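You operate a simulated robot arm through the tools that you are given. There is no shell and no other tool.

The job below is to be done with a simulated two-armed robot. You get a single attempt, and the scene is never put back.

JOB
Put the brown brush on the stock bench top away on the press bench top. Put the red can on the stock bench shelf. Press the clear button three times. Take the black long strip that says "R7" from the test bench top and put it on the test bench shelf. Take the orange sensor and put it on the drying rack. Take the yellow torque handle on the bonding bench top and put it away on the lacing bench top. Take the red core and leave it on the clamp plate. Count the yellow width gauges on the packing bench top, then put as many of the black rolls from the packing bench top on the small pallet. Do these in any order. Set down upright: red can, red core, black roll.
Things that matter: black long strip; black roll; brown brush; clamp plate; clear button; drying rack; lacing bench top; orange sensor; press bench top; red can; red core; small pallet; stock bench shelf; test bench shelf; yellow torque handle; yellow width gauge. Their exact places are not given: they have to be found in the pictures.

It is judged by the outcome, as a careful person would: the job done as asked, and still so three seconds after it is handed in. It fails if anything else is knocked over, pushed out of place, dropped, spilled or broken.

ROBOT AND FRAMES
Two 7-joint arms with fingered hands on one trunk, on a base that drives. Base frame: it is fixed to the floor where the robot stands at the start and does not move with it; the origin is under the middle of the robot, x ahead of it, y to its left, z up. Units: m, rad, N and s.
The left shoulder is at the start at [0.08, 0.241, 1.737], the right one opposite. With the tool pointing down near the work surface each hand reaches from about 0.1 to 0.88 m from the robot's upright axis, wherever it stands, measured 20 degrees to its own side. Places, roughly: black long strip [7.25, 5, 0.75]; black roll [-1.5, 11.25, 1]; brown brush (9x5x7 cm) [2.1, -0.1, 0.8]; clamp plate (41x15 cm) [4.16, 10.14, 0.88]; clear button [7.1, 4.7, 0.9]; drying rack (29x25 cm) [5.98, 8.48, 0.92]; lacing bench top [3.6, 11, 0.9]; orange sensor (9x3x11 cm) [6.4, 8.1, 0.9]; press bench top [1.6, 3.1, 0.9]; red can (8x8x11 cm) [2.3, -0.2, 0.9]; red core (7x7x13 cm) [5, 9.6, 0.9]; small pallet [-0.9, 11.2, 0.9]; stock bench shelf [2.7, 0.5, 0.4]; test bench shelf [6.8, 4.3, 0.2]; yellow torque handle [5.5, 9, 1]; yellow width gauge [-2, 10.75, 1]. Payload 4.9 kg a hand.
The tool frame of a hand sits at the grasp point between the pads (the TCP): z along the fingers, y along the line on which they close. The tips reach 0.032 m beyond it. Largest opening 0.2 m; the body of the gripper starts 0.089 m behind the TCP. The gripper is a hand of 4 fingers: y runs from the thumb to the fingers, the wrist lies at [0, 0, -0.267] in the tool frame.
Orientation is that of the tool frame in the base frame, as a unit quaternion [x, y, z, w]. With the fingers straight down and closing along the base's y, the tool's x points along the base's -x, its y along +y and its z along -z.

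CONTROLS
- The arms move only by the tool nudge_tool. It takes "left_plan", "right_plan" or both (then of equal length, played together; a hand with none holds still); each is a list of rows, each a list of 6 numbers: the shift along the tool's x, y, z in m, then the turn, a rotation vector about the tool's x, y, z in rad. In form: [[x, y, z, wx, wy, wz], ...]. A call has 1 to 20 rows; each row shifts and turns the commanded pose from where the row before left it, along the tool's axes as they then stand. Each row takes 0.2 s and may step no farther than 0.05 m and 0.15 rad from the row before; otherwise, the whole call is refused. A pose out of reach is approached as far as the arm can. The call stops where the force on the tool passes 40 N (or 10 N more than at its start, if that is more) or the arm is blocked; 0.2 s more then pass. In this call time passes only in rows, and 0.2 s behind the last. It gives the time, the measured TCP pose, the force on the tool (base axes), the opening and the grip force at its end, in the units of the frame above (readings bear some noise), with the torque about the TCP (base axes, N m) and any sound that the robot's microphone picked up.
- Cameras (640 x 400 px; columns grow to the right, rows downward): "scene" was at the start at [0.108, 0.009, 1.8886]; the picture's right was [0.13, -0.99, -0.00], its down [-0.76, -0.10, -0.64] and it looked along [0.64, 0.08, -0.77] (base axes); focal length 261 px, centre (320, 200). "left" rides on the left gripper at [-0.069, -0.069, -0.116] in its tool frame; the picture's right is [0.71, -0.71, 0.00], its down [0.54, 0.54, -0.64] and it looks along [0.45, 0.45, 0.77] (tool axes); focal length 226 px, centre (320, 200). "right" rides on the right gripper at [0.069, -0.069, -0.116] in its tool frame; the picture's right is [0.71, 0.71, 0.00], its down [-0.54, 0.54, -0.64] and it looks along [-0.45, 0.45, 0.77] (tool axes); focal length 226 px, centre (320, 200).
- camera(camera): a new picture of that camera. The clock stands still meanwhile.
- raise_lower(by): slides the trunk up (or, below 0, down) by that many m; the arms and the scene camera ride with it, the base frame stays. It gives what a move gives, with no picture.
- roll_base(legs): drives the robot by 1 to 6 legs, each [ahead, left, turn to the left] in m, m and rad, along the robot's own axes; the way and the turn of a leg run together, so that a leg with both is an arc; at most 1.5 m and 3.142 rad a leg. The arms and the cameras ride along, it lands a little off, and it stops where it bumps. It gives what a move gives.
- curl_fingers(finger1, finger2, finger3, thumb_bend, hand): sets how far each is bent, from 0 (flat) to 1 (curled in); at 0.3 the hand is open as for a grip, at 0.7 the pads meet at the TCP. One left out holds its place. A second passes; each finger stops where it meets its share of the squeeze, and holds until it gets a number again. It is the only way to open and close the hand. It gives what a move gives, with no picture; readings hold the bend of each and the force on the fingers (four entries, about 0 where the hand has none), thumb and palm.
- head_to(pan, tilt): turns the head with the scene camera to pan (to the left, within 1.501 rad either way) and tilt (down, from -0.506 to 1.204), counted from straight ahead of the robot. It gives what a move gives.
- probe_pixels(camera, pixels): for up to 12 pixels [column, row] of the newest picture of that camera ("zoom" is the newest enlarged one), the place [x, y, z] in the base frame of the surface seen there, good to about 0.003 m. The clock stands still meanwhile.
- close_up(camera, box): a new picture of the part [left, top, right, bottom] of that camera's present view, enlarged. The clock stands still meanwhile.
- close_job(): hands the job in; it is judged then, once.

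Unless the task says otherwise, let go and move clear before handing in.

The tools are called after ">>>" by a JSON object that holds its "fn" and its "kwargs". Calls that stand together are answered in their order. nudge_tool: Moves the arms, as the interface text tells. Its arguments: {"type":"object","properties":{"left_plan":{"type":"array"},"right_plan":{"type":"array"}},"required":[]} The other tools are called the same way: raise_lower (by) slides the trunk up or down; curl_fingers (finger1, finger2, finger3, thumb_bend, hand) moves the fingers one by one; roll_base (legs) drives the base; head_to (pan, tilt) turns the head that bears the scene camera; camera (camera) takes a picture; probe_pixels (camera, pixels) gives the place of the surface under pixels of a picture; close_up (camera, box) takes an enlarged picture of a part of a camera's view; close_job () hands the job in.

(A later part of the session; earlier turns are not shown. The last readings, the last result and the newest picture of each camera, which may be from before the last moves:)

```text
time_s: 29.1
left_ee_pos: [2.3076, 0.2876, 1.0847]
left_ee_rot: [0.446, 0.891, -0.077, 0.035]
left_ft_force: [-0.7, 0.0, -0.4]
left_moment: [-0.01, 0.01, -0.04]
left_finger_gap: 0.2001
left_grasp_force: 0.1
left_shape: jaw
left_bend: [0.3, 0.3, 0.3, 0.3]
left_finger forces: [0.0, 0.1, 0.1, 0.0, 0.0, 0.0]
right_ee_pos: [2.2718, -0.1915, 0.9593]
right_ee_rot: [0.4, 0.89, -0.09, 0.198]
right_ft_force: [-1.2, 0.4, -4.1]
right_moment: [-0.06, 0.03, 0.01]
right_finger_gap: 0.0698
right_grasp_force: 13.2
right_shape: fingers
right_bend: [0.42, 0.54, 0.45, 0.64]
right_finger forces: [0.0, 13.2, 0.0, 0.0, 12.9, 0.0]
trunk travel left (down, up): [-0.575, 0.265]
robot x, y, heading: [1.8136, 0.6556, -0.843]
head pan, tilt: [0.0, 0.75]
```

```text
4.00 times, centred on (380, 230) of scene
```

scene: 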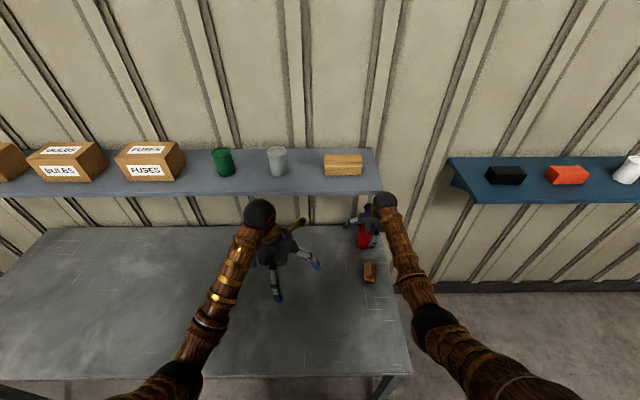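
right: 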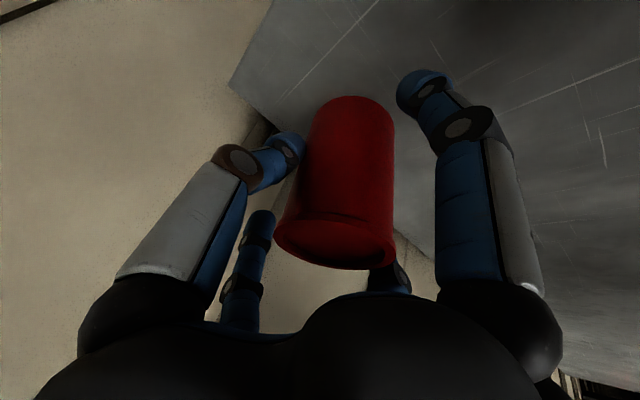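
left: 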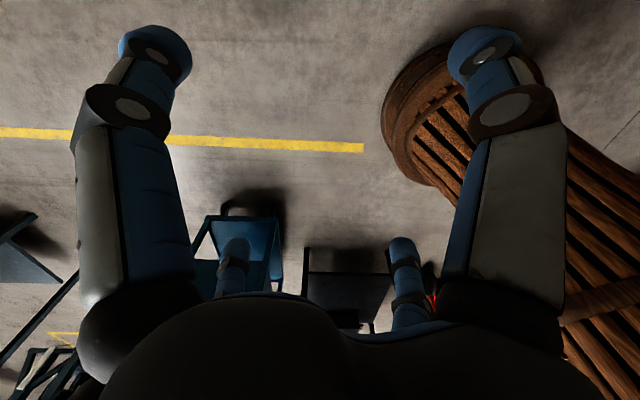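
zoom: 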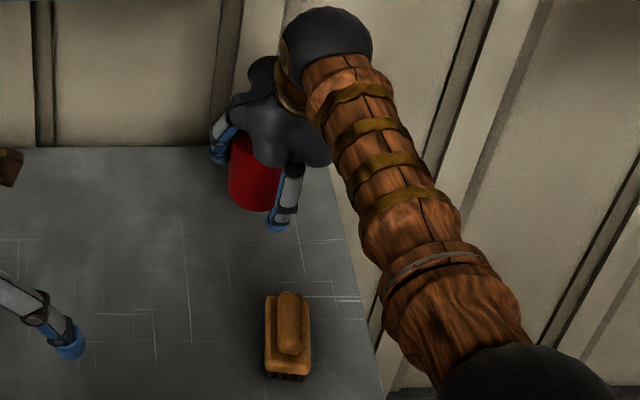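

The can is held (about 4 N). The shelf front is set back about 0.1 m, so I want a much more horizontal grip for it; I'll set the can back down nearer the bench front and regrasp. First lift, and shift the left hand out of the way.

>>> {"fn": "nudge_tool", "kwargs": {"left_plan": [[0, 0.045, 0, 0, 0, 0], [0, 0.045, 0, 0, 0, 0], [0, 0.045, 0, 0, 0, 0], [0, 0.045, 0, 0, 0, 0]], "right_plan": [[-0.0064, 0, -0.0136, 0, 0, 0], [-0.0064, 0, -0.0136, 0, 0, 0], [-0.0064, 0, -0.0136, 0, 0, 0], [-0.0064, 0, -0.0136, 0, 0, 0]]}}

>>> {"fn": "nudge_tool", "kwargs": {"right_plan": [[0.0334, 0.007, -0.0158, 0, 0, 0], [0.0334, 0.007, -0.0158, 0, 0, 0], [0.0334, 0.007, -0.0158, 0, 0, 0], [0.0334, 0.007, -0.0158, 0, 0, 0], [0.0334, 0.007, -0.0158, 0, 0, 0], [0.0334, 0.007, -0.0158, 0, 0, 0], [0.0334, 0.007, -0.0158, 0, 0, 0], [0.0334, 0.007, -0.0158, 0, 0, 0], [0.0334, 0.007, -0.0158, 0, 0, 0], [0.0334, 0.007, -0.0158, 0, 0, 0]]}}

>>> {"fn": "head_to", "kwargs": {"pan": -0.2, "tilt": 0.95}}

>>> {"fn": "camera", "kwargs": {"camera": "scene"}}

>>> {"fn": "camera", "kwargs": {"camera": "right"}}

```text
time_s: 30.4
left_ee_pos: [2.453, 0.3908, 1.0647]
left_ee_rot: [0.446, 0.891, -0.076, 0.034]
left_ft_force: [-0.6, 0.0, 0.6]
left_moment: [-0.03, 0.0, -0.01]
left_finger_gap: 0.2
left_grasp_force: 0.1
left_shape: jaw
left_bend: [0.3, 0.3, 0.3, 0.3]
left_finger forces: [0.0, 0.0, 0.0, 0.0, 0.0, 0.0]
right_ee_pos: [2.2638, -0.1803, 0.9908]
right_ee_rot: [0.401, 0.894, -0.082, 0.179]
right_ft_force: [0.2, 0.5, -3.0]
right_moment: [-0.03, 0.03, -0.03]
right_finger_gap: 0.07
right_grasp_force: 12.9
right_shape: fingers
right_bend: [0.42, 0.54, 0.45, 0.64]
right_finger forces: [0.0, 13.1, 0.0, 0.0, 12.9, 0.0]
trunk travel left (down, up): [-0.575, 0.265]
robot x, y, heading: [1.8143, 0.6599, -0.84]
head pan, tilt: [0.0, 0.75]
stopped in row 4 (right hand): the arm was blocked; the commanded pose is now the measured one
```

```text
time_s: 32.5
left_ee_pos: [2.4506, 0.3939, 1.0654]
left_ee_rot: [0.446, 0.891, -0.077, 0.034]
left_ft_force: [-0.2, -0.3, 0.3]
left_moment: [-0.03, -0.03, -0.02]
left_finger_gap: 0.1999
left_grasp_force: 0.1
left_shape: jaw
left_bend: [0.3, 0.3, 0.3, 0.3]
left_finger forces: [0.1, 0.1, 0.0, 0.0, 0.1, 0.0]
right_ee_pos: [2.0694, 0.1441, 1.0121]
right_ee_rot: [0.4, 0.893, -0.086, 0.185]
right_ft_force: [0.3, 1.2, -3.3]
right_moment: [-0.04, 0.03, 0.01]
right_finger_gap: 0.0696
right_grasp_force: 13.0
right_shape: fingers
right_bend: [0.42, 0.54, 0.45, 0.64]
right_finger forces: [0.0, 13.2, 0.0, 0.0, 12.8, 0.0]
trunk travel left (down, up): [-0.575, 0.265]
robot x, y, heading: [1.8096, 0.6601, -0.843]
head pan, tilt: [0.0, 0.75]
```

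```text
time_s: 33.3
left_ee_pos: [2.4506, 0.3939, 1.0652]
left_ee_rot: [0.446, 0.891, -0.077, 0.034]
left_ft_force: [0.0, -0.2, 0.1]
left_moment: [0.0, 0.0, -0.03]
left_finger_gap: 0.2002
left_grasp_force: 0.0
left_shape: jaw
left_bend: [0.3, 0.3, 0.3, 0.3]
left_finger forces: [0.0, 0.1, 0.0, 0.0, 0.1, 0.0]
right_ee_pos: [2.0702, 0.1412, 1.0116]
right_ee_rot: [0.4, 0.894, -0.085, 0.185]
right_ft_force: [-0.1, -0.1, -3.7]
right_moment: [-0.05, 0.03, -0.01]
right_finger_gap: 0.0695
right_grasp_force: 13.1
right_shape: fingers
right_bend: [0.42, 0.54, 0.45, 0.64]
right_finger forces: [0.1, 13.1, 0.0, 0.0, 12.8, 0.0]
trunk travel left (down, up): [-0.575, 0.265]
robot x, y, heading: [1.8119, 0.658, -0.844]
head pan, tilt: [-0.201, 0.949]
```

```text
taken
```

scene: 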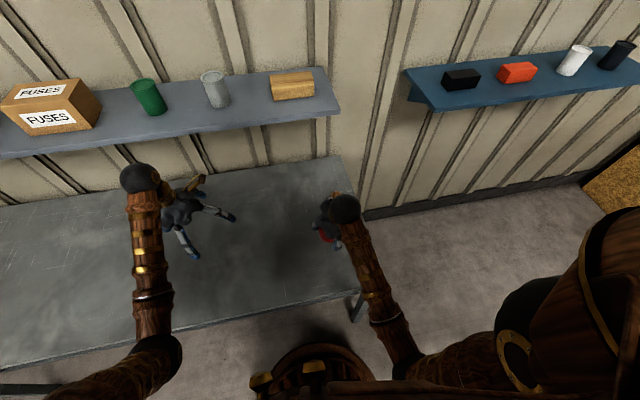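

```text
taken
```

right: 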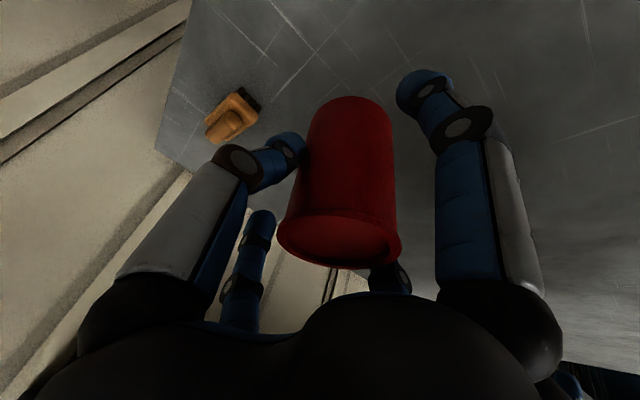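

The right hand brushed something at the top of that lift (likely the wall shelf's underside), but the shelf items look undisturbed. The can is now over clear bench at (2.07,0.14); I'll lower it to just above the surface.

>>> {"fn": "nudge_tool", "kwargs": {"right_plan": [[0.00998, 0, 0.0229, 0, 0, 0], [0.00998, 0, 0.0229, 0, 0, 0], [0.00998, 0, 0.0229, 0, 0, 0], [0.0088, 0, 0.0202, 0, 0, 0], [0.0024, 0, 0.0055, 0, 0, 0]]}}

>>> {"fn": "camera", "kwargs": {"camera": "right"}}

>>> {"fn": "close_up", "kwargs": {"camera": "scene", "box": [280, 160, 400, 290]}}

```text
time_s: 34.5
left_ee_pos: [2.4515, 0.3935, 1.0639]
left_ee_rot: [0.447, 0.891, -0.077, 0.035]
left_ft_force: [-1.1, 0.2, 0.2]
left_moment: [0.02, 0.01, -0.03]
left_finger_gap: 0.2
left_grasp_force: 0.0
left_shape: jaw
left_bend: [0.3, 0.3, 0.3, 0.3]
left_finger forces: [0.0, 0.0, 0.1, 0.0, 0.1, 0.0]
right_ee_pos: [2.0692, 0.1421, 0.9084]
right_ee_rot: [0.4, 0.894, -0.084, 0.185]
right_ft_force: [0.9, -0.4, -5.0]
right_moment: [-0.06, 0.01, -0.02]
right_finger_gap: 0.0698
right_grasp_force: 12.9
right_shape: fingers
right_bend: [0.42, 0.54, 0.45, 0.64]
right_finger forces: [0.0, 13.1, 0.0, 0.0, 12.9, 0.0]
trunk travel left (down, up): [-0.575, 0.265]
robot x, y, heading: [1.8105, 0.658, -0.846]
head pan, tilt: [-0.201, 0.949]
```

```text
taken
```

right: 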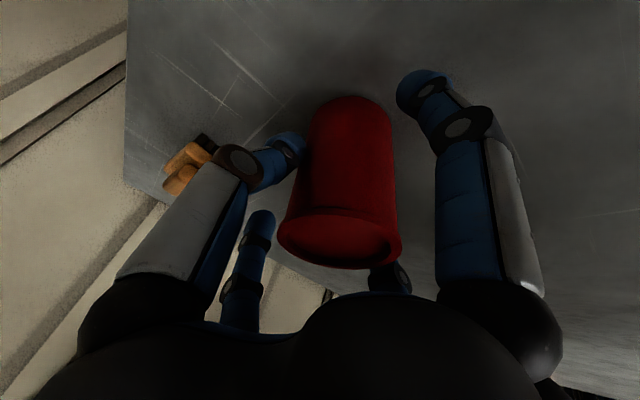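

```text
3.08 times, centred on (340, 225) of scene
```

zoom: 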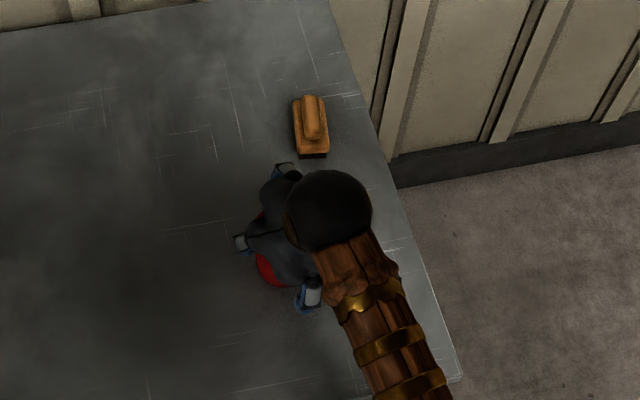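

No contact yet at z=0.908. I'll go down in small steps, watching the force.

>>> {"fn": "nudge_tool", "kwargs": {"right_plan": [[0.0016, 0, 0.0037, 0, 0, 0], [0.0012, 0, 0.0028, 0, 0, 0]]}}

```text
time_s: 35.1
left_ee_pos: [2.4506, 0.3951, 1.0659]
left_ee_rot: [0.447, 0.891, -0.077, 0.035]
left_ft_force: [0.3, -0.4, 0.4]
left_moment: [0.03, 0.0, -0.01]
left_finger_gap: 0.2002
left_grasp_force: 0.2
left_shape: jaw
left_bend: [0.3, 0.3, 0.3, 0.3]
left_finger forces: [0.1, 0.0, 0.0, 0.0, 0.0, 0.0]
right_ee_pos: [2.0699, 0.1411, 0.9024]
right_ee_rot: [0.4, 0.894, -0.085, 0.185]
right_ft_force: [-0.2, -2.1, 1.4]
right_moment: [0.01, -0.1, -0.02]
right_finger_gap: 0.07
right_grasp_force: 13.2
right_shape: fingers
right_bend: [0.42, 0.54, 0.45, 0.64]
right_finger forces: [0.2, 12.4, 0.0, 0.0, 14.3, 0.1]
trunk travel left (down, up): [-0.575, 0.265]
robot x, y, heading: [1.8155, 0.6573, -0.845]
head pan, tilt: [-0.201, 0.949]
```

Contact is made (Fz went from about −4 to +1.4). I'll release the can here.

>>> {"fn": "curl_fingers", "kwargs": {"hand": "right", "finger2": 0.3, "thumb_bend": 0.3}}

>>> {"fn": "camera", "kwargs": {"camera": "right"}}

```text
time_s: 36.1
left_ee_pos: [2.4519, 0.3935, 1.0654]
left_ee_rot: [0.446, 0.891, -0.076, 0.034]
left_ft_force: [-0.3, -0.1, 0.5]
left_moment: [-0.02, 0.02, 0.0]
left_finger_gap: 0.1999
left_grasp_force: 0.0
left_shape: jaw
left_bend: [0.3, 0.3, 0.3, 0.3]
left_finger forces: [0.0, 0.0, 0.1, 0.1, 0.0, 0.1]
right_ee_pos: [2.0704, 0.142, 0.9027]
right_ee_rot: [0.4, 0.894, -0.084, 0.184]
right_ft_force: [0.2, 0.5, -0.8]
right_moment: [-0.01, 0.02, 0.04]
right_finger_gap: 0.1211
right_grasp_force: 0.1
right_shape: fingers
right_bend: [0.42, 0.3, 0.45, 0.3]
right_finger forces: [0.1, 0.0, 0.0, 0.0, 0.0, 0.0]
trunk travel left (down, up): [-0.575, 0.265]
robot x, y, heading: [1.8113, 0.6582, -0.846]
head pan, tilt: [-0.201, 0.949]
```

```text
taken
```

right: 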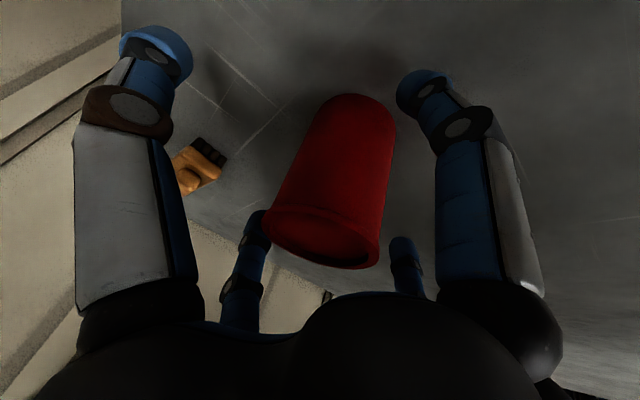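

The can stands upright again. I'll back straight out along the tool axis, then look at the can.

>>> {"fn": "nudge_tool", "kwargs": {"right_plan": [[0, 0, -0.04, 0, 0, 0], [0, 0, -0.04, 0, 0, 0], [0, 0, -0.04, 0, 0, 0], [0, 0, -0.04, 0, 0, 0]]}}

>>> {"fn": "close_up", "kwargs": {"camera": "scene", "box": [280, 160, 400, 290]}}

>>> {"fn": "camera", "kwargs": {"camera": "right"}}

```text
time_s: 37.1
left_ee_pos: [2.4502, 0.3949, 1.0654]
left_ee_rot: [0.446, 0.891, -0.077, 0.034]
left_ft_force: [-0.1, -0.5, 0.0]
left_moment: [0.02, -0.03, 0.04]
left_finger_gap: 0.1996
left_grasp_force: 0.0
left_shape: jaw
left_bend: [0.3, 0.3, 0.3, 0.3]
left_finger forces: [0.1, 0.0, 0.1, 0.0, 0.0, 0.1]
right_ee_pos: [2.0272, 0.1895, 1.049]
right_ee_rot: [0.4, 0.894, -0.084, 0.185]
right_ft_force: [-0.6, -1.2, 0.3]
right_moment: [-0.04, 0.01, 0.01]
right_finger_gap: 0.1211
right_grasp_force: 0.2
right_shape: fingers
right_bend: [0.42, 0.3, 0.45, 0.3]
right_finger forces: [0.1, 0.0, 0.0, 0.0, 0.0, 0.1]
trunk travel left (down, up): [-0.575, 0.265]
robot x, y, heading: [1.8147, 0.6609, -0.841]
head pan, tilt: [-0.201, 0.949]
```

```text
3.08 times, centred on (340, 225) of scene
```

zoom: 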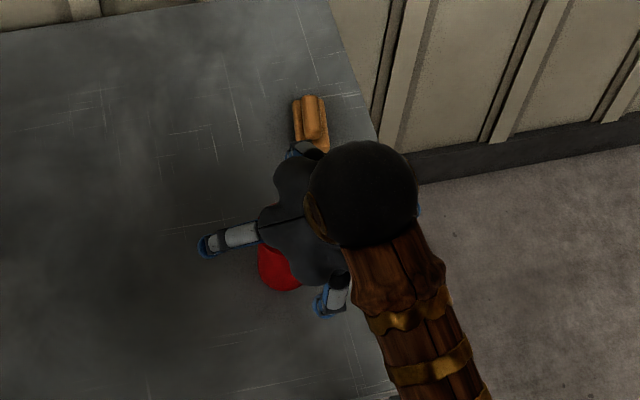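

```text
taken
```

right: 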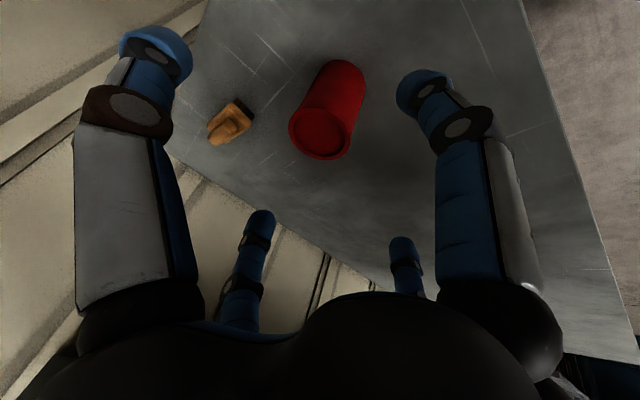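

The can top faces the hand at about (322,133) in the right picture. I'll probe its top and sides.

>>> {"fn": "probe_pixels", "kwargs": {"camera": "right", "pixels": [[322, 133], [292, 122], [350, 145], [330, 157], [315, 112], [345, 80], [235, 125]]}}

```text
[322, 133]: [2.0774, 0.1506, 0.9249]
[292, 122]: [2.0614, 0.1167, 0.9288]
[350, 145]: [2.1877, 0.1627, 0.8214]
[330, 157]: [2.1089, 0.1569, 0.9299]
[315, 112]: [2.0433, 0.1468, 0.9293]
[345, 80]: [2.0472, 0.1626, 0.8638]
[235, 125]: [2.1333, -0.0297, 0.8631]
```

Can centre is about (2.077,0.148) with radius about 0.035. I'll back the base up 0.28 m for arm room, curl finger1 fully out of the way, and tilt the hand to about 70°.

>>> {"fn": "roll_base", "kwargs": {"legs": [[-0.28, 0.0, 0.0]]}}

>>> {"fn": "curl_fingers", "kwargs": {"hand": "right", "finger1": 1.0, "finger2": 0.3, "finger3": 0.3, "thumb_bend": 0.3}}

>>> {"fn": "nudge_tool", "kwargs": {"right_plan": [[-0.0367, 0, 0.016, 0, 0, 0], [-0.0367, 0, 0.016, 0, 0, 0], [-0.0367, 0, 0.016, 0, 0, 0], [-0.0367, 0, 0.016, 0, 0, 0], [-0.0367, 0, 0.016, 0, 0, 0], [0, 0, 0, 0, -0.135, 0], [0, 0, 0, 0, -0.135, 0], [0, 0, 0, 0, -0.135, 0], [0, 0, 0, 0, -0.135, 0], [0, 0, 0, 0, -0.135, 0], [0, 0, 0, 0, -0.135, 0]]}}

>>> {"fn": "camera", "kwargs": {"camera": "scene"}}

>>> {"fn": "camera", "kwargs": {"camera": "right"}}

```text
time_s: 39.0
left_ee_pos: [2.2672, 0.6012, 1.0638]
left_ee_rot: [0.445, 0.892, -0.076, 0.034]
left_ft_force: [-0.5, -1.1, 0.4]
left_moment: [0.03, 0.05, -0.01]
left_finger_gap: 0.2
left_grasp_force: 0.2
left_shape: jaw
left_bend: [0.3, 0.3, 0.3, 0.3]
left_finger forces: [0.0, 0.0, 0.0, 0.1, 0.1, 0.0]
right_ee_pos: [1.844, 0.3955, 1.0463]
right_ee_rot: [0.399, 0.894, -0.084, 0.184]
right_ft_force: [0.3, -0.2, 0.4]
right_moment: [0.02, -0.01, -0.01]
right_finger_gap: 0.1213
right_grasp_force: 0.1
right_shape: fingers
right_bend: [0.42, 0.3, 0.45, 0.3]
right_finger forces: [0.0, 0.0, 0.1, 0.0, 0.0, 0.0]
trunk travel left (down, up): [-0.575, 0.265]
robot x, y, heading: [1.6288, 0.8659, -0.844]
head pan, tilt: [-0.201, 0.949]
```

```text
time_s: 40.0
left_ee_pos: [2.2662, 0.6029, 1.0648]
left_ee_rot: [0.445, 0.892, -0.076, 0.035]
left_ft_force: [0.9, -0.5, 0.3]
left_moment: [0.0, 0.01, 0.0]
left_finger_gap: 0.1998
left_grasp_force: 0.1
left_shape: jaw
left_bend: [0.3, 0.3, 0.3, 0.3]
left_finger forces: [0.0, 0.0, 0.0, 0.0, 0.1, 0.0]
right_ee_pos: [1.844, 0.3961, 1.047]
right_ee_rot: [0.399, 0.894, -0.084, 0.184]
right_ft_force: [1.2, 0.1, 0.0]
right_moment: [0.01, -0.01, -0.01]
right_finger_gap: 0.115
right_grasp_force: 0.1
right_shape: fingers
right_bend: [1.0, 0.3, 0.3, 0.3]
right_finger forces: [0.1, 0.0, 0.0, 0.0, 0.0, 0.1]
trunk travel left (down, up): [-0.575, 0.265]
robot x, y, heading: [1.6331, 0.8629, -0.843]
head pan, tilt: [-0.201, 0.949]
```

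```text
time_s: 42.4
left_ee_pos: [2.2664, 0.6029, 1.0647]
left_ee_rot: [0.445, 0.892, -0.077, 0.034]
left_ft_force: [-0.3, -0.2, 0.6]
left_moment: [-0.01, 0.02, 0.01]
left_finger_gap: 0.1998
left_grasp_force: 0.1
left_shape: jaw
left_bend: [0.3, 0.3, 0.3, 0.3]
left_finger forces: [0.0, 0.0, 0.0, 0.1, 0.1, 0.0]
right_ee_pos: [1.9784, 0.2476, 1.0472]
right_ee_rot: [0.332, 0.749, -0.234, 0.523]
right_ft_force: [-0.4, 0.4, 0.6]
right_moment: [0.0, 0.04, -0.01]
right_finger_gap: 0.1151
right_grasp_force: 0.0
right_shape: fingers
right_bend: [1.0, 0.3, 0.3, 0.3]
right_finger forces: [0.1, 0.0, 0.0, 0.1, 0.0, 0.1]
trunk travel left (down, up): [-0.575, 0.265]
robot x, y, heading: [1.6282, 0.8659, -0.838]
head pan, tilt: [-0.201, 0.949]
```

```text
taken
```

scene: 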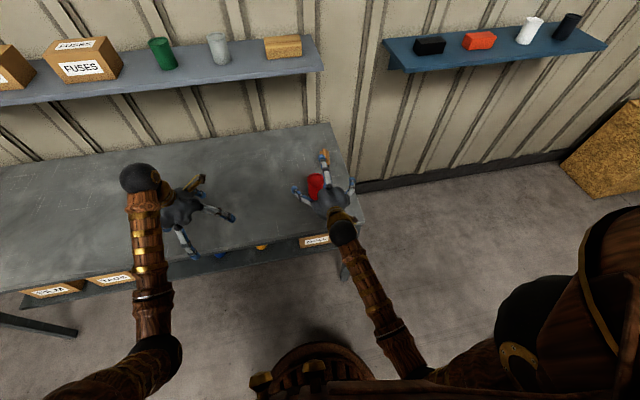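

```text
taken
```

right: 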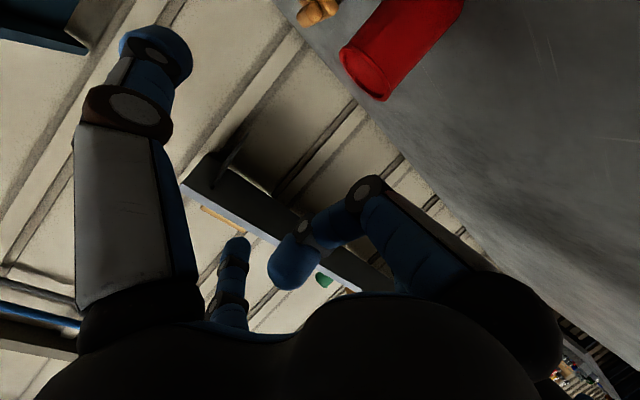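

The hand is at a 70° tilt. I'll move to the pre-grasp (down about 0.1) and check the view before advancing.

>>> {"fn": "nudge_tool", "kwargs": {"right_plan": [[0.0296, 0.0022, 0.0143, 0, 0, 0], [0.0296, 0.0022, 0.0143, 0, 0, 0], [0.0296, 0.0022, 0.0143, 0, 0, 0]]}}

>>> {"fn": "camera", "kwargs": {"camera": "right"}}

>>> {"fn": "close_up", "kwargs": {"camera": "scene", "box": [260, 120, 400, 270]}}

```text
time_s: 43.2
left_ee_pos: [2.2655, 0.6029, 1.0651]
left_ee_rot: [0.444, 0.892, -0.077, 0.034]
left_ft_force: [-0.5, -1.0, 0.4]
left_moment: [-0.02, 0.03, 0.0]
left_finger_gap: 0.1999
left_grasp_force: 0.1
left_shape: jaw
left_bend: [0.3, 0.3, 0.3, 0.3]
left_finger forces: [0.0, 0.0, 0.0, 0.0, 0.0, 0.0]
right_ee_pos: [1.9893, 0.2444, 0.9483]
right_ee_rot: [0.334, 0.748, -0.236, 0.523]
right_ft_force: [0.4, -0.1, 0.1]
right_moment: [0.01, 0.04, -0.03]
right_finger_gap: 0.1153
right_grasp_force: 0.0
right_shape: fingers
right_bend: [1.0, 0.3, 0.3, 0.3]
right_finger forces: [0.0, 0.0, 0.1, 0.1, 0.0, 0.0]
trunk travel left (down, up): [-0.575, 0.265]
robot x, y, heading: [1.629, 0.8631, -0.846]
head pan, tilt: [-0.201, 0.949]
```

```text
taken
```

right: 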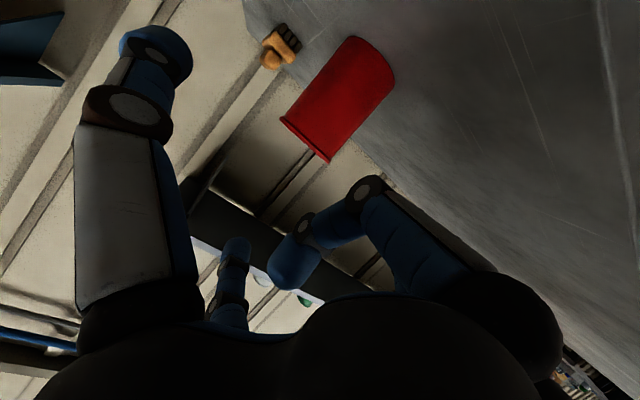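

```text
2.67 times, centred on (330, 195) of scene
```

zoom: 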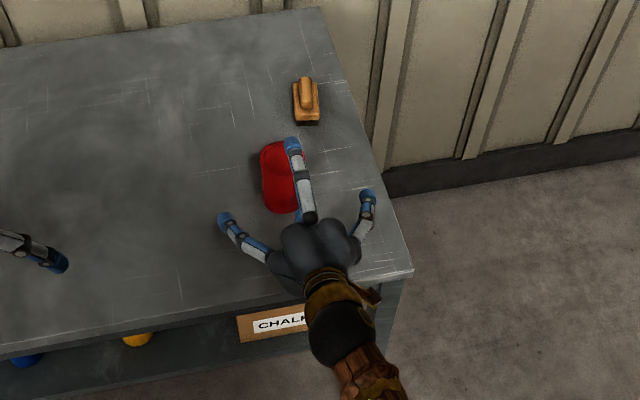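

Aligned: a straight 0.12 m advance along the tool axis puts the can's axis about 18 mm past the TCP. I'll advance.

>>> {"fn": "nudge_tool", "kwargs": {"right_plan": [[0, 0, 0.04, 0, 0, 0], [0, 0, 0.04, 0, 0, 0], [0, 0, 0.025, 0, 0, 0], [0, 0, 0.015, 0, 0, 0]]}}

>>> {"fn": "camera", "kwargs": {"camera": "right"}}

>>> {"fn": "close_up", "kwargs": {"camera": "scene", "box": [260, 120, 400, 270]}}

```text
time_s: 44.2
left_ee_pos: [2.2663, 0.6024, 1.0645]
left_ee_rot: [0.444, 0.892, -0.077, 0.035]
left_ft_force: [-0.3, 0.0, -0.4]
left_moment: [0.03, 0.04, 0.0]
left_finger_gap: 0.1997
left_grasp_force: 0.0
left_shape: jaw
left_bend: [0.3, 0.3, 0.3, 0.3]
left_finger forces: [0.0, 0.1, 0.0, 0.0, 0.0, 0.0]
right_ee_pos: [2.0636, 0.1612, 0.9079]
right_ee_rot: [0.333, 0.749, -0.234, 0.522]
right_ft_force: [-1.1, 1.8, 0.6]
right_moment: [-0.01, 0.0, 0.02]
right_finger_gap: 0.1157
right_grasp_force: 0.4
right_shape: fingers
right_bend: [1.0, 0.3, 0.3, 0.3]
right_finger forces: [1.6, 0.0, 0.1, 0.1, 0.1, 0.0]
trunk travel left (down, up): [-0.575, 0.265]
robot x, y, heading: [1.6304, 0.864, -0.839]
head pan, tilt: [-0.201, 0.949]
```

```text
taken
```

right: 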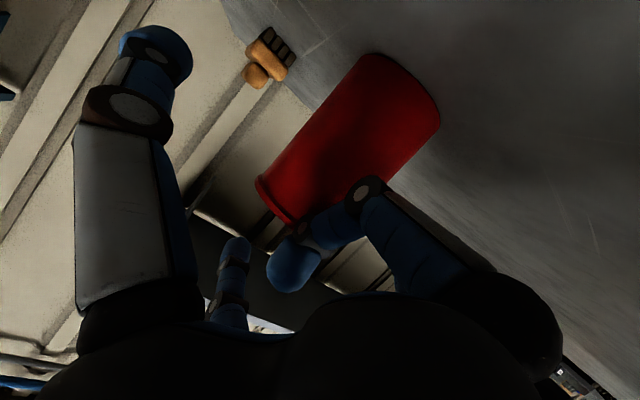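

```text
2.67 times, centred on (330, 195) of scene
```

zoom: 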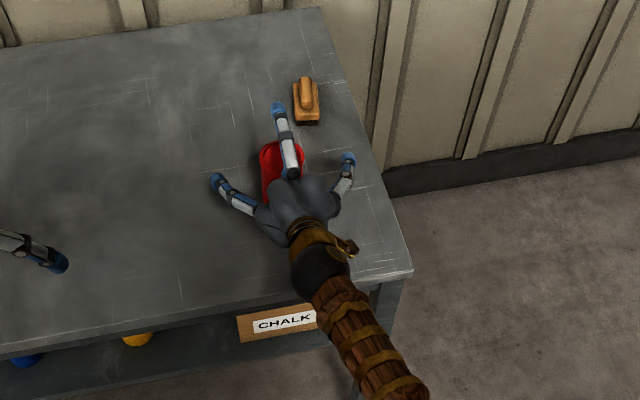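

The curled finger1 just touches the can's back (1.6 N). I'll back off 3 mm and close the thumb and finger2.

>>> {"fn": "nudge_tool", "kwargs": {"right_plan": [[0, 0, -0.003, 0, 0, 0]]}}

>>> {"fn": "curl_fingers", "kwargs": {"hand": "right", "finger2": 0.7, "thumb_bend": 0.7}}

>>> {"fn": "camera", "kwargs": {"camera": "right"}}

```text
time_s: 44.6
left_ee_pos: [2.2656, 0.6032, 1.0656]
left_ee_rot: [0.444, 0.892, -0.077, 0.036]
left_ft_force: [0.0, 0.3, 0.4]
left_moment: [0.01, 0.02, -0.03]
left_finger_gap: 0.2
left_grasp_force: 0.0
left_shape: jaw
left_bend: [0.3, 0.3, 0.3, 0.3]
left_finger forces: [0.1, 0.1, 0.1, 0.1, 0.0, 0.0]
right_ee_pos: [2.0615, 0.1633, 0.9096]
right_ee_rot: [0.333, 0.749, -0.234, 0.523]
right_ft_force: [0.3, -0.5, 0.2]
right_moment: [-0.02, -0.02, 0.02]
right_finger_gap: 0.1156
right_grasp_force: 0.0
right_shape: fingers
right_bend: [1.0, 0.3, 0.3, 0.3]
right_finger forces: [0.0, 0.1, 0.1, 0.0, 0.0, 0.0]
trunk travel left (down, up): [-0.575, 0.265]
robot x, y, heading: [1.625, 0.8675, -0.84]
head pan, tilt: [-0.201, 0.949]
```

```text
time_s: 45.6
left_ee_pos: [2.2655, 0.6036, 1.0665]
left_ee_rot: [0.444, 0.892, -0.076, 0.035]
left_ft_force: [-0.3, -0.1, 0.7]
left_moment: [0.0, 0.0, 0.02]
left_finger_gap: 0.1999
left_grasp_force: 0.1
left_shape: jaw
left_bend: [0.3, 0.3, 0.3, 0.3]
left_finger forces: [0.0, 0.0, 0.0, 0.1, 0.0, 0.0]
right_ee_pos: [2.0626, 0.1624, 0.9077]
right_ee_rot: [0.334, 0.749, -0.235, 0.522]
right_ft_force: [-1.0, -1.1, -0.1]
right_moment: [0.07, -0.02, -0.03]
right_finger_gap: 0.0683
right_grasp_force: 14.5
right_shape: fingers
right_bend: [1.0, 0.53, 0.3, 0.64]
right_finger forces: [0.0, 13.9, 0.0, 0.1, 14.6, 0.0]
trunk travel left (down, up): [-0.575, 0.265]
robot x, y, heading: [1.6278, 0.8653, -0.837]
head pan, tilt: [-0.201, 0.949]
```

```text
taken
```

right: 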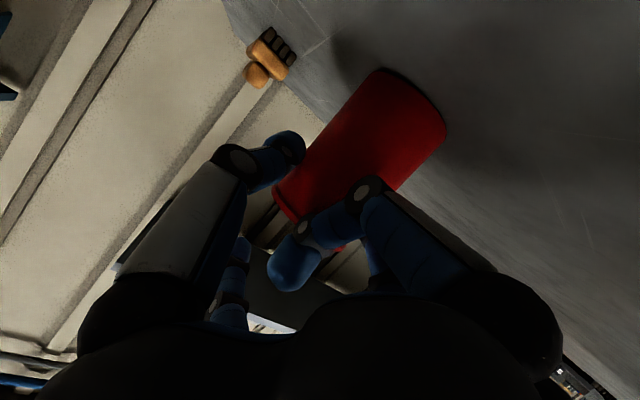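

Gripped at 14.5 N. I'll lift 6 cm and check that the can stays upright in the grip.

>>> {"fn": "nudge_tool", "kwargs": {"right_plan": [[-0.0188, 0, -0.0068, 0, 0, 0], [-0.0188, 0, -0.0068, 0, 0, 0], [-0.0188, 0, -0.0068, 0, 0, 0]]}}

>>> {"fn": "camera", "kwargs": {"camera": "right"}}

>>> {"fn": "close_up", "kwargs": {"camera": "scene", "box": [260, 120, 400, 270]}}

```text
time_s: 46.4
left_ee_pos: [2.2676, 0.6031, 1.066]
left_ee_rot: [0.444, 0.892, -0.077, 0.036]
left_ft_force: [0.3, -0.7, 0.8]
left_moment: [0.04, -0.02, -0.03]
left_finger_gap: 0.1999
left_grasp_force: 0.0
left_shape: jaw
left_bend: [0.3, 0.3, 0.3, 0.3]
left_finger forces: [0.0, 0.0, 0.1, 0.0, 0.1, 0.0]
right_ee_pos: [2.0629, 0.1633, 0.9668]
right_ee_rot: [0.333, 0.75, -0.234, 0.522]
right_ft_force: [-0.2, 0.2, -4.5]
right_moment: [-0.01, 0.09, -0.03]
right_finger_gap: 0.0679
right_grasp_force: 13.9
right_shape: fingers
right_bend: [1.0, 0.53, 0.3, 0.64]
right_finger forces: [0.0, 14.3, 0.0, 0.0, 14.1, 0.0]
trunk travel left (down, up): [-0.575, 0.265]
robot x, y, heading: [1.6251, 0.8712, -0.845]
head pan, tilt: [-0.201, 0.949]
```

```text
taken
```

right: 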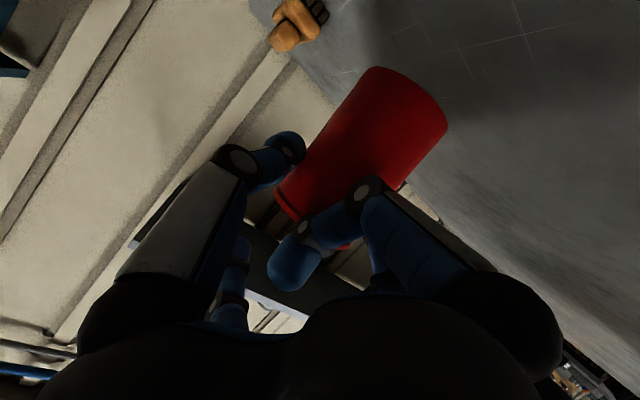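

```text
2.67 times, centred on (330, 195) of scene
```

zoom: 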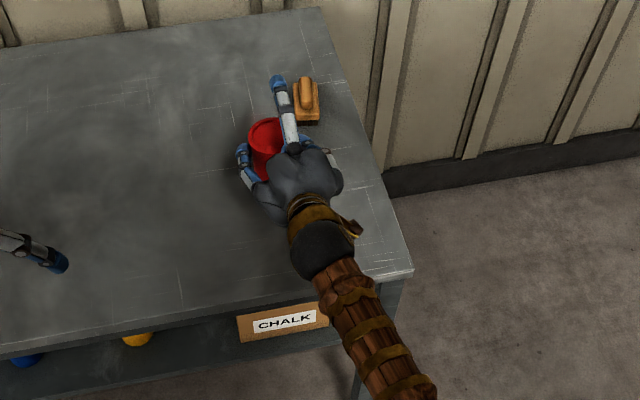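

The can is upright in the grip. I'll back away from the bench, shift left along it to the clear shelf gap, and raise the left hand out of the way.

>>> {"fn": "roll_base", "kwargs": {"legs": [[-0.42, 0.0, 0.0], [0.0, 0.72, 0.0]]}}

>>> {"fn": "nudge_tool", "kwargs": {"left_plan": [[0, 0, -0.05, 0, 0, 0], [0, 0, -0.05, 0, 0, 0], [0, 0, -0.05, 0, 0, 0], [0, 0, -0.05, 0, 0, 0]]}}

>>> {"fn": "head_to", "kwargs": {"pan": 0.0, "tilt": 0.7}}

>>> {"fn": "raise_lower", "kwargs": {"by": -0.42}}

>>> {"fn": "camera", "kwargs": {"camera": "scene"}}

```text
time_s: 52.5
left_ee_pos: [2.5243, 1.3937, 1.0645]
left_ee_rot: [0.445, 0.892, -0.076, 0.034]
left_ft_force: [0.0, 0.1, -0.7]
left_moment: [0.0, -0.01, -0.01]
left_finger_gap: 0.1998
left_grasp_force: 0.2
left_shape: jaw
left_bend: [0.3, 0.3, 0.3, 0.3]
left_finger forces: [0.0, 0.0, 0.0, 0.1, 0.0, 0.0]
right_ee_pos: [2.3197, 0.9537, 0.9697]
right_ee_rot: [0.334, 0.749, -0.234, 0.522]
right_ft_force: [-0.4, 0.1, -3.1]
right_moment: [0.05, 0.09, -0.01]
right_finger_gap: 0.0679
right_grasp_force: 14.1
right_shape: fingers
right_bend: [1.0, 0.53, 0.3, 0.64]
right_finger forces: [0.0, 14.4, 0.1, 0.0, 14.1, 0.1]
trunk travel left (down, up): [-0.575, 0.265]
robot x, y, heading: [1.8875, 1.6571, -0.839]
head pan, tilt: [-0.201, 0.949]
```

```text
time_s: 53.5
left_ee_pos: [2.526, 1.4308, 1.2621]
left_ee_rot: [0.444, 0.892, -0.077, 0.034]
left_ft_force: [-1.0, -0.9, 0.4]
left_moment: [-0.02, -0.02, -0.03]
left_finger_gap: 0.1998
left_grasp_force: 0.2
left_shape: jaw
left_bend: [0.3, 0.3, 0.3, 0.3]
left_finger forces: [0.1, 0.1, 0.0, 0.0, 0.0, 0.0]
right_ee_pos: [2.3197, 0.9547, 0.9683]
right_ee_rot: [0.333, 0.75, -0.234, 0.522]
right_ft_force: [0.6, 0.6, -4.6]
right_moment: [0.04, 0.15, -0.02]
right_finger_gap: 0.0677
right_grasp_force: 14.3
right_shape: fingers
right_bend: [1.0, 0.53, 0.3, 0.64]
right_finger forces: [0.0, 14.3, 0.0, 0.0, 14.1, 0.0]
trunk travel left (down, up): [-0.575, 0.265]
robot x, y, heading: [1.8849, 1.6588, -0.838]
head pan, tilt: [-0.201, 0.949]
```

```text
time_s: 54.3
left_ee_pos: [2.5273, 1.4295, 1.2616]
left_ee_rot: [0.444, 0.892, -0.077, 0.035]
left_ft_force: [0.6, -0.3, 0.5]
left_moment: [0.04, -0.02, 0.0]
left_finger_gap: 0.2
left_grasp_force: 0.0
left_shape: jaw
left_bend: [0.3, 0.3, 0.3, 0.3]
left_finger forces: [0.0, 0.0, 0.0, 0.0, 0.1, 0.1]
right_ee_pos: [2.3188, 0.9544, 0.9679]
right_ee_rot: [0.334, 0.749, -0.235, 0.522]
right_ft_force: [-0.3, -0.8, -3.4]
right_moment: [0.02, 0.1, 0.0]
right_finger_gap: 0.0677
right_grasp_force: 14.1
right_shape: fingers
right_bend: [1.0, 0.53, 0.3, 0.64]
right_finger forces: [0.0, 14.3, 0.1, 0.1, 14.0, 0.0]
trunk travel left (down, up): [-0.575, 0.265]
robot x, y, heading: [1.8866, 1.6601, -0.839]
head pan, tilt: [0.0, 0.7]
```

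```text
refused: -0.42 is not a number from -0.4 to 0.4
```

```text
taken
```

scene: 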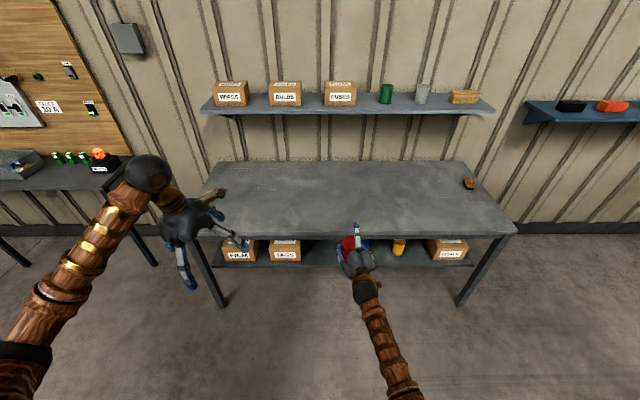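

The bench and shelf are in full view; the gap on the shelf runs between the TACO box (285,250) and the blue can behind my hand. I'll lower the trunk 0.40 m and look again.

>>> {"fn": "raise_lower", "kwargs": {"by": -0.4}}

>>> {"fn": "head_to", "kwargs": {"pan": -0.05, "tilt": 0.55}}

>>> {"fn": "camera", "kwargs": {"camera": "scene"}}

>>> {"fn": "camera", "kwargs": {"camera": "right"}}

```text
time_s: 58.1
left_ee_pos: [2.5254, 1.4304, 0.8619]
left_ee_rot: [0.445, 0.892, -0.076, 0.034]
left_ft_force: [-0.4, 0.2, 0.1]
left_moment: [-0.01, -0.02, 0.0]
left_finger_gap: 0.2
left_grasp_force: 0.1
left_shape: jaw
left_bend: [0.3, 0.3, 0.3, 0.3]
left_finger forces: [0.1, 0.1, 0.0, 0.1, 0.0, 0.1]
right_ee_pos: [2.3197, 0.9549, 0.5697]
right_ee_rot: [0.333, 0.749, -0.234, 0.522]
right_ft_force: [0.5, -0.6, -3.8]
right_moment: [0.05, 0.14, -0.01]
right_finger_gap: 0.0677
right_grasp_force: 14.3
right_shape: fingers
right_bend: [1.0, 0.53, 0.3, 0.64]
right_finger forces: [0.0, 14.3, 0.1, 0.0, 14.1, 0.0]
trunk travel left (down, up): [-0.175, 0.665]
robot x, y, heading: [1.8895, 1.6585, -0.835]
head pan, tilt: [0.0, 0.7]
```

```text
time_s: 58.8
left_ee_pos: [2.5251, 1.4296, 0.8617]
left_ee_rot: [0.445, 0.891, -0.077, 0.035]
left_ft_force: [-0.5, -1.3, 1.0]
left_moment: [0.04, 0.02, 0.01]
left_finger_gap: 0.1999
left_grasp_force: 0.1
left_shape: jaw
left_bend: [0.3, 0.3, 0.3, 0.3]
left_finger forces: [0.1, 0.1, 0.0, 0.0, 0.1, 0.1]
right_ee_pos: [2.3199, 0.9559, 0.5683]
right_ee_rot: [0.333, 0.749, -0.234, 0.522]
right_ft_force: [0.5, -0.6, -3.5]
right_moment: [0.05, 0.1, 0.03]
right_finger_gap: 0.0678
right_grasp_force: 14.1
right_shape: fingers
right_bend: [1.0, 0.53, 0.3, 0.64]
right_finger forces: [0.1, 14.3, 0.1, 0.0, 14.1, 0.0]
trunk travel left (down, up): [-0.175, 0.665]
robot x, y, heading: [1.8871, 1.6624, -0.835]
head pan, tilt: [-0.051, 0.55]
```

```text
taken
```

scene: 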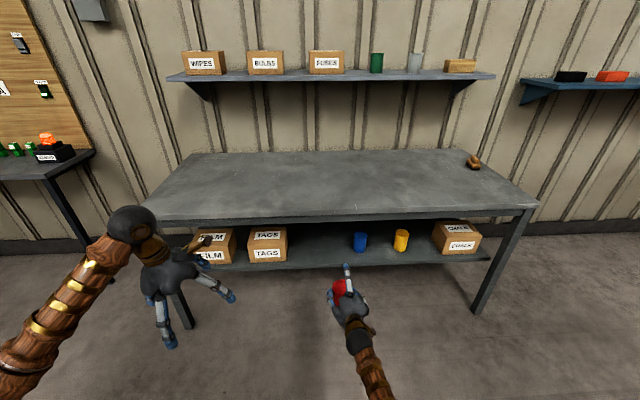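

```text
taken
```

right: 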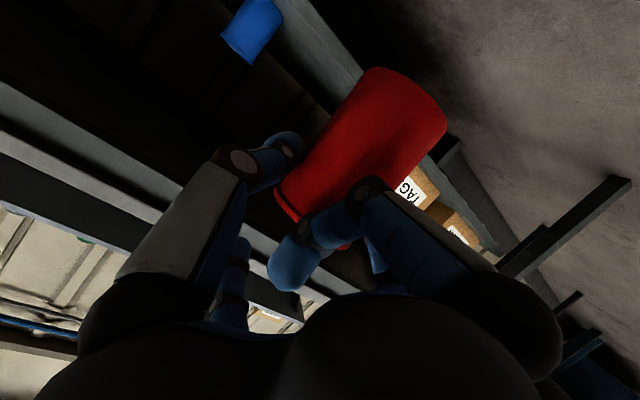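

Now I see the shelf clearly: TAGS box (267,245), blue can (360,242), yellow can (401,240). I'll probe the shelf surface and the free space between TAGS and the blue can.

>>> {"fn": "probe_pixels", "kwargs": {"camera": "scene", "pixels": [[320, 255], [320, 266], [320, 240], [287, 258], [248, 262], [355, 250], [366, 250], [320, 216], [320, 208], [300, 250], [340, 250], [401, 248]]}}

>>> {"fn": "close_up", "kwargs": {"camera": "scene", "box": [240, 190, 400, 310]}}

```text
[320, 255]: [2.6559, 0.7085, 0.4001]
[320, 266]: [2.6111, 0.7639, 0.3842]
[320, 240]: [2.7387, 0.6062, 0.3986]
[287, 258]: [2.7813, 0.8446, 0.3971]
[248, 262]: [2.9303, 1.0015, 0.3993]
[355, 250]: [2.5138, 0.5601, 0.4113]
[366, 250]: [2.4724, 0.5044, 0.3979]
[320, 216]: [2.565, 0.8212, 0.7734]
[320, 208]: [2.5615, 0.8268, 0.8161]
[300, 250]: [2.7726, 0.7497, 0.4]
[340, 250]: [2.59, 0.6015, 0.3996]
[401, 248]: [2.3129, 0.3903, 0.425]
```

```text
3.33 times, centred on (320, 250) of scene
```

zoom: 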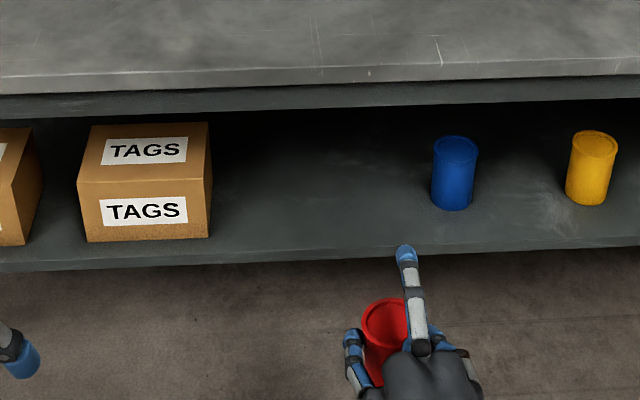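

Shelf surface is z=0.40 with its front edge 0.08 m behind the bench front; the gap's middle is about (2.646,0.680). I'll raise the hand a bit while lowering the trunk further for arm reach, then drive in part-way.

>>> {"fn": "nudge_tool", "kwargs": {"right_plan": [[-0.0282, 0, -0.0103, 0, 0, 0], [-0.0282, 0, -0.0103, 0, 0, 0], [-0.0282, 0, -0.0103, 0, 0, 0], [-0.0282, 0, -0.0103, 0, 0, 0]]}}

>>> {"fn": "raise_lower", "kwargs": {"by": -0.15}}

>>> {"fn": "roll_base", "kwargs": {"legs": [[0.28, 0.045, 0.0]]}}

>>> {"fn": "camera", "kwargs": {"camera": "scene"}}

>>> {"fn": "camera", "kwargs": {"camera": "right"}}

```text
time_s: 59.8
left_ee_pos: [2.5268, 1.4294, 0.8616]
left_ee_rot: [0.444, 0.892, -0.077, 0.036]
left_ft_force: [1.2, 0.0, 0.0]
left_moment: [0.02, -0.01, -0.04]
left_finger_gap: 0.2001
left_grasp_force: 0.0
left_shape: jaw
left_bend: [0.3, 0.3, 0.3, 0.3]
left_finger forces: [0.0, 0.0, 0.0, 0.1, 0.0, 0.0]
right_ee_pos: [2.3206, 0.9563, 0.6894]
right_ee_rot: [0.333, 0.75, -0.234, 0.522]
right_ft_force: [0.0, 0.3, -3.7]
right_moment: [0.03, 0.15, -0.01]
right_finger_gap: 0.0677
right_grasp_force: 14.4
right_shape: fingers
right_bend: [1.0, 0.53, 0.3, 0.64]
right_finger forces: [0.0, 14.4, 0.0, 0.0, 14.2, 0.0]
trunk travel left (down, up): [-0.175, 0.665]
robot x, y, heading: [1.885, 1.6564, -0.835]
head pan, tilt: [-0.051, 0.55]
```

```text
time_s: 61.6
left_ee_pos: [2.5273, 1.4301, 0.7124]
left_ee_rot: [0.444, 0.892, -0.076, 0.035]
left_ft_force: [-0.3, 1.0, -0.4]
left_moment: [0.01, -0.01, -0.01]
left_finger_gap: 0.2
left_grasp_force: 0.1
left_shape: jaw
left_bend: [0.3, 0.3, 0.3, 0.3]
left_finger forces: [0.0, 0.1, 0.1, 0.0, 0.0, 0.0]
right_ee_pos: [2.3203, 0.9554, 0.539]
right_ee_rot: [0.334, 0.749, -0.235, 0.522]
right_ft_force: [0.1, -0.2, -3.8]
right_moment: [0.03, 0.12, 0.01]
right_finger_gap: 0.068
right_grasp_force: 13.7
right_shape: fingers
right_bend: [1.0, 0.53, 0.3, 0.64]
right_finger forces: [0.1, 14.3, 0.0, 0.0, 14.1, 0.0]
trunk travel left (down, up): [-0.025, 0.815]
robot x, y, heading: [1.8843, 1.6604, -0.84]
head pan, tilt: [-0.051, 0.55]
```

```text
time_s: 63.5
left_ee_pos: [2.7477, 1.2573, 0.7112]
left_ee_rot: [0.442, 0.893, -0.076, 0.035]
left_ft_force: [0.3, 0.1, -0.6]
left_moment: [0.02, 0.05, -0.01]
left_finger_gap: 0.2
left_grasp_force: 0.1
left_shape: jaw
left_bend: [0.3, 0.3, 0.3, 0.3]
left_finger forces: [0.0, 0.1, 0.0, 0.0, 0.0, 0.0]
right_ee_pos: [2.5434, 0.7826, 0.5381]
right_ee_rot: [0.331, 0.751, -0.232, 0.522]
right_ft_force: [0.6, -0.4, -4.1]
right_moment: [0.01, 0.13, 0.0]
right_finger_gap: 0.0676
right_grasp_force: 14.5
right_shape: fingers
right_bend: [1.0, 0.53, 0.3, 0.64]
right_finger forces: [0.0, 14.3, 0.0, 0.0, 14.1, 0.0]
trunk travel left (down, up): [-0.025, 0.815]
robot x, y, heading: [2.1027, 1.4799, -0.831]
head pan, tilt: [-0.051, 0.55]
```

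```text
taken
```

scene: 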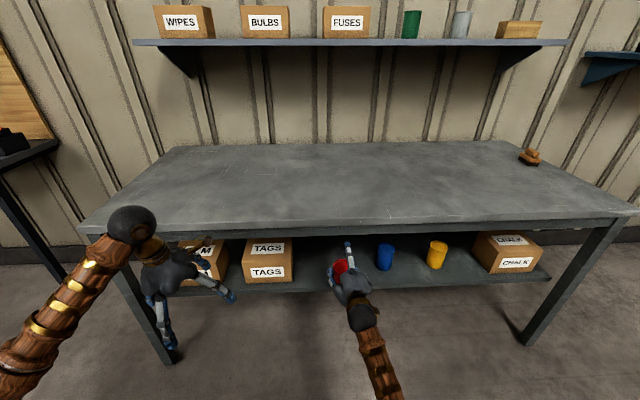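

```text
taken
```

right: 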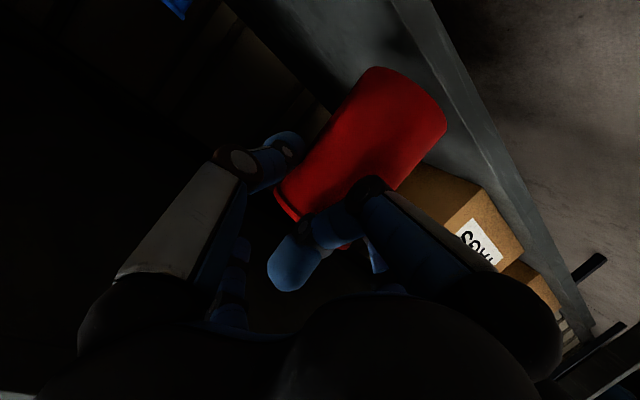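

Can is 0.126 m short of the target spot, laterally aligned. I'll move it forward over the shelf.

>>> {"fn": "nudge_tool", "kwargs": {"right_plan": [[-0.0108, -0.001, 0.0296, 0, 0, 0], [-0.0108, -0.001, 0.0296, 0, 0, 0], [-0.0108, -0.001, 0.0296, 0, 0, 0], [-0.0108, -0.001, 0.0296, 0, 0, 0]]}}

>>> {"fn": "camera", "kwargs": {"camera": "scene"}}

>>> {"fn": "camera", "kwargs": {"camera": "right"}}

```text
time_s: 64.5
left_ee_pos: [2.7465, 1.2576, 0.7118]
left_ee_rot: [0.443, 0.893, -0.076, 0.035]
left_ft_force: [0.6, 0.2, -0.3]
left_moment: [-0.02, -0.02, -0.02]
left_finger_gap: 0.1997
left_grasp_force: 0.0
left_shape: jaw
left_bend: [0.3, 0.3, 0.3, 0.3]
left_finger forces: [0.1, 0.0, 0.0, 0.0, 0.1, 0.0]
right_ee_pos: [2.6258, 0.6847, 0.5376]
right_ee_rot: [0.331, 0.751, -0.233, 0.522]
right_ft_force: [0.1, -0.1, -3.8]
right_moment: [0.01, 0.08, -0.01]
right_finger_gap: 0.0675
right_grasp_force: 14.1
right_shape: fingers
right_bend: [1.0, 0.53, 0.3, 0.64]
right_finger forces: [0.0, 14.4, 0.0, 0.0, 14.1, 0.1]
trunk travel left (down, up): [-0.025, 0.815]
robot x, y, heading: [2.1056, 1.4794, -0.833]
head pan, tilt: [-0.051, 0.55]
```

```text
taken
```

scene: 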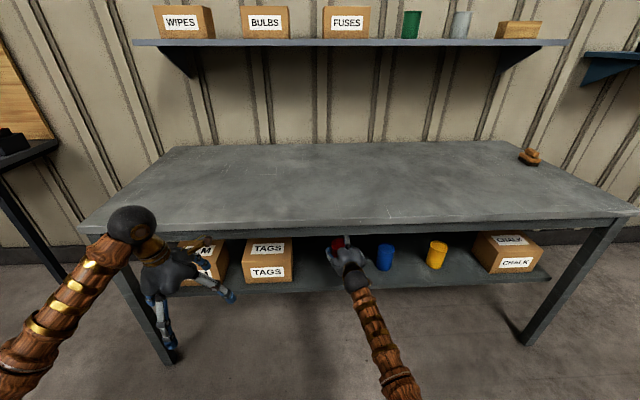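

```text
taken
```

right: 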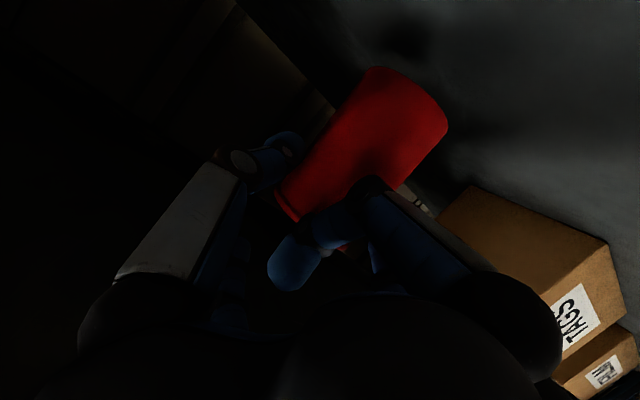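

I'll lower about 4.2 cm and then creep down in 3–4 mm steps until contact.

>>> {"fn": "nudge_tool", "kwargs": {"right_plan": [[0.0197, 0, 0.0072, 0, 0, 0], [0.0197, 0, 0.0072, 0, 0, 0], [0.003, 0, 0.0011, 0, 0, 0]]}}

>>> {"fn": "nudge_tool", "kwargs": {"right_plan": [[0.003, 0, 0.0011, 0, 0, 0]]}}

```text
time_s: 65.3
left_ee_pos: [2.747, 1.2576, 0.7127]
left_ee_rot: [0.442, 0.893, -0.076, 0.036]
left_ft_force: [0.3, -0.2, 0.5]
left_moment: [0.04, 0.02, 0.02]
left_finger_gap: 0.1998
left_grasp_force: 0.0
left_shape: jaw
left_bend: [0.3, 0.3, 0.3, 0.3]
left_finger forces: [0.0, 0.1, 0.0, 0.0, 0.1, 0.0]
right_ee_pos: [2.6248, 0.6852, 0.493]
right_ee_rot: [0.331, 0.751, -0.232, 0.523]
right_ft_force: [-0.6, -0.3, -4.1]
right_moment: [0.02, 0.1, 0.01]
right_finger_gap: 0.0678
right_grasp_force: 14.3
right_shape: fingers
right_bend: [1.0, 0.53, 0.3, 0.64]
right_finger forces: [0.0, 14.3, 0.0, 0.1, 14.3, 0.1]
trunk travel left (down, up): [-0.025, 0.815]
robot x, y, heading: [2.1067, 1.484, -0.837]
head pan, tilt: [-0.051, 0.55]
```

```text
time_s: 65.8
left_ee_pos: [2.7467, 1.2568, 0.7121]
left_ee_rot: [0.442, 0.893, -0.075, 0.035]
left_ft_force: [0.4, 0.6, 0.4]
left_moment: [-0.03, 0.01, 0.01]
left_finger_gap: 0.1999
left_grasp_force: 0.0
left_shape: jaw
left_bend: [0.3, 0.3, 0.3, 0.3]
left_finger forces: [0.0, 0.1, 0.0, 0.1, 0.0, 0.1]
right_ee_pos: [2.6231, 0.6846, 0.4913]
right_ee_rot: [0.331, 0.751, -0.232, 0.523]
right_ft_force: [-0.5, 0.1, -1.6]
right_moment: [0.0, 0.05, -0.03]
right_finger_gap: 0.0679
right_grasp_force: 14.0
right_shape: fingers
right_bend: [1.0, 0.53, 0.3, 0.64]
right_finger forces: [0.1, 13.9, 0.1, 0.0, 15.0, 0.1]
trunk travel left (down, up): [-0.025, 0.815]
robot x, y, heading: [2.1052, 1.4876, -0.832]
head pan, tilt: [-0.051, 0.55]
```

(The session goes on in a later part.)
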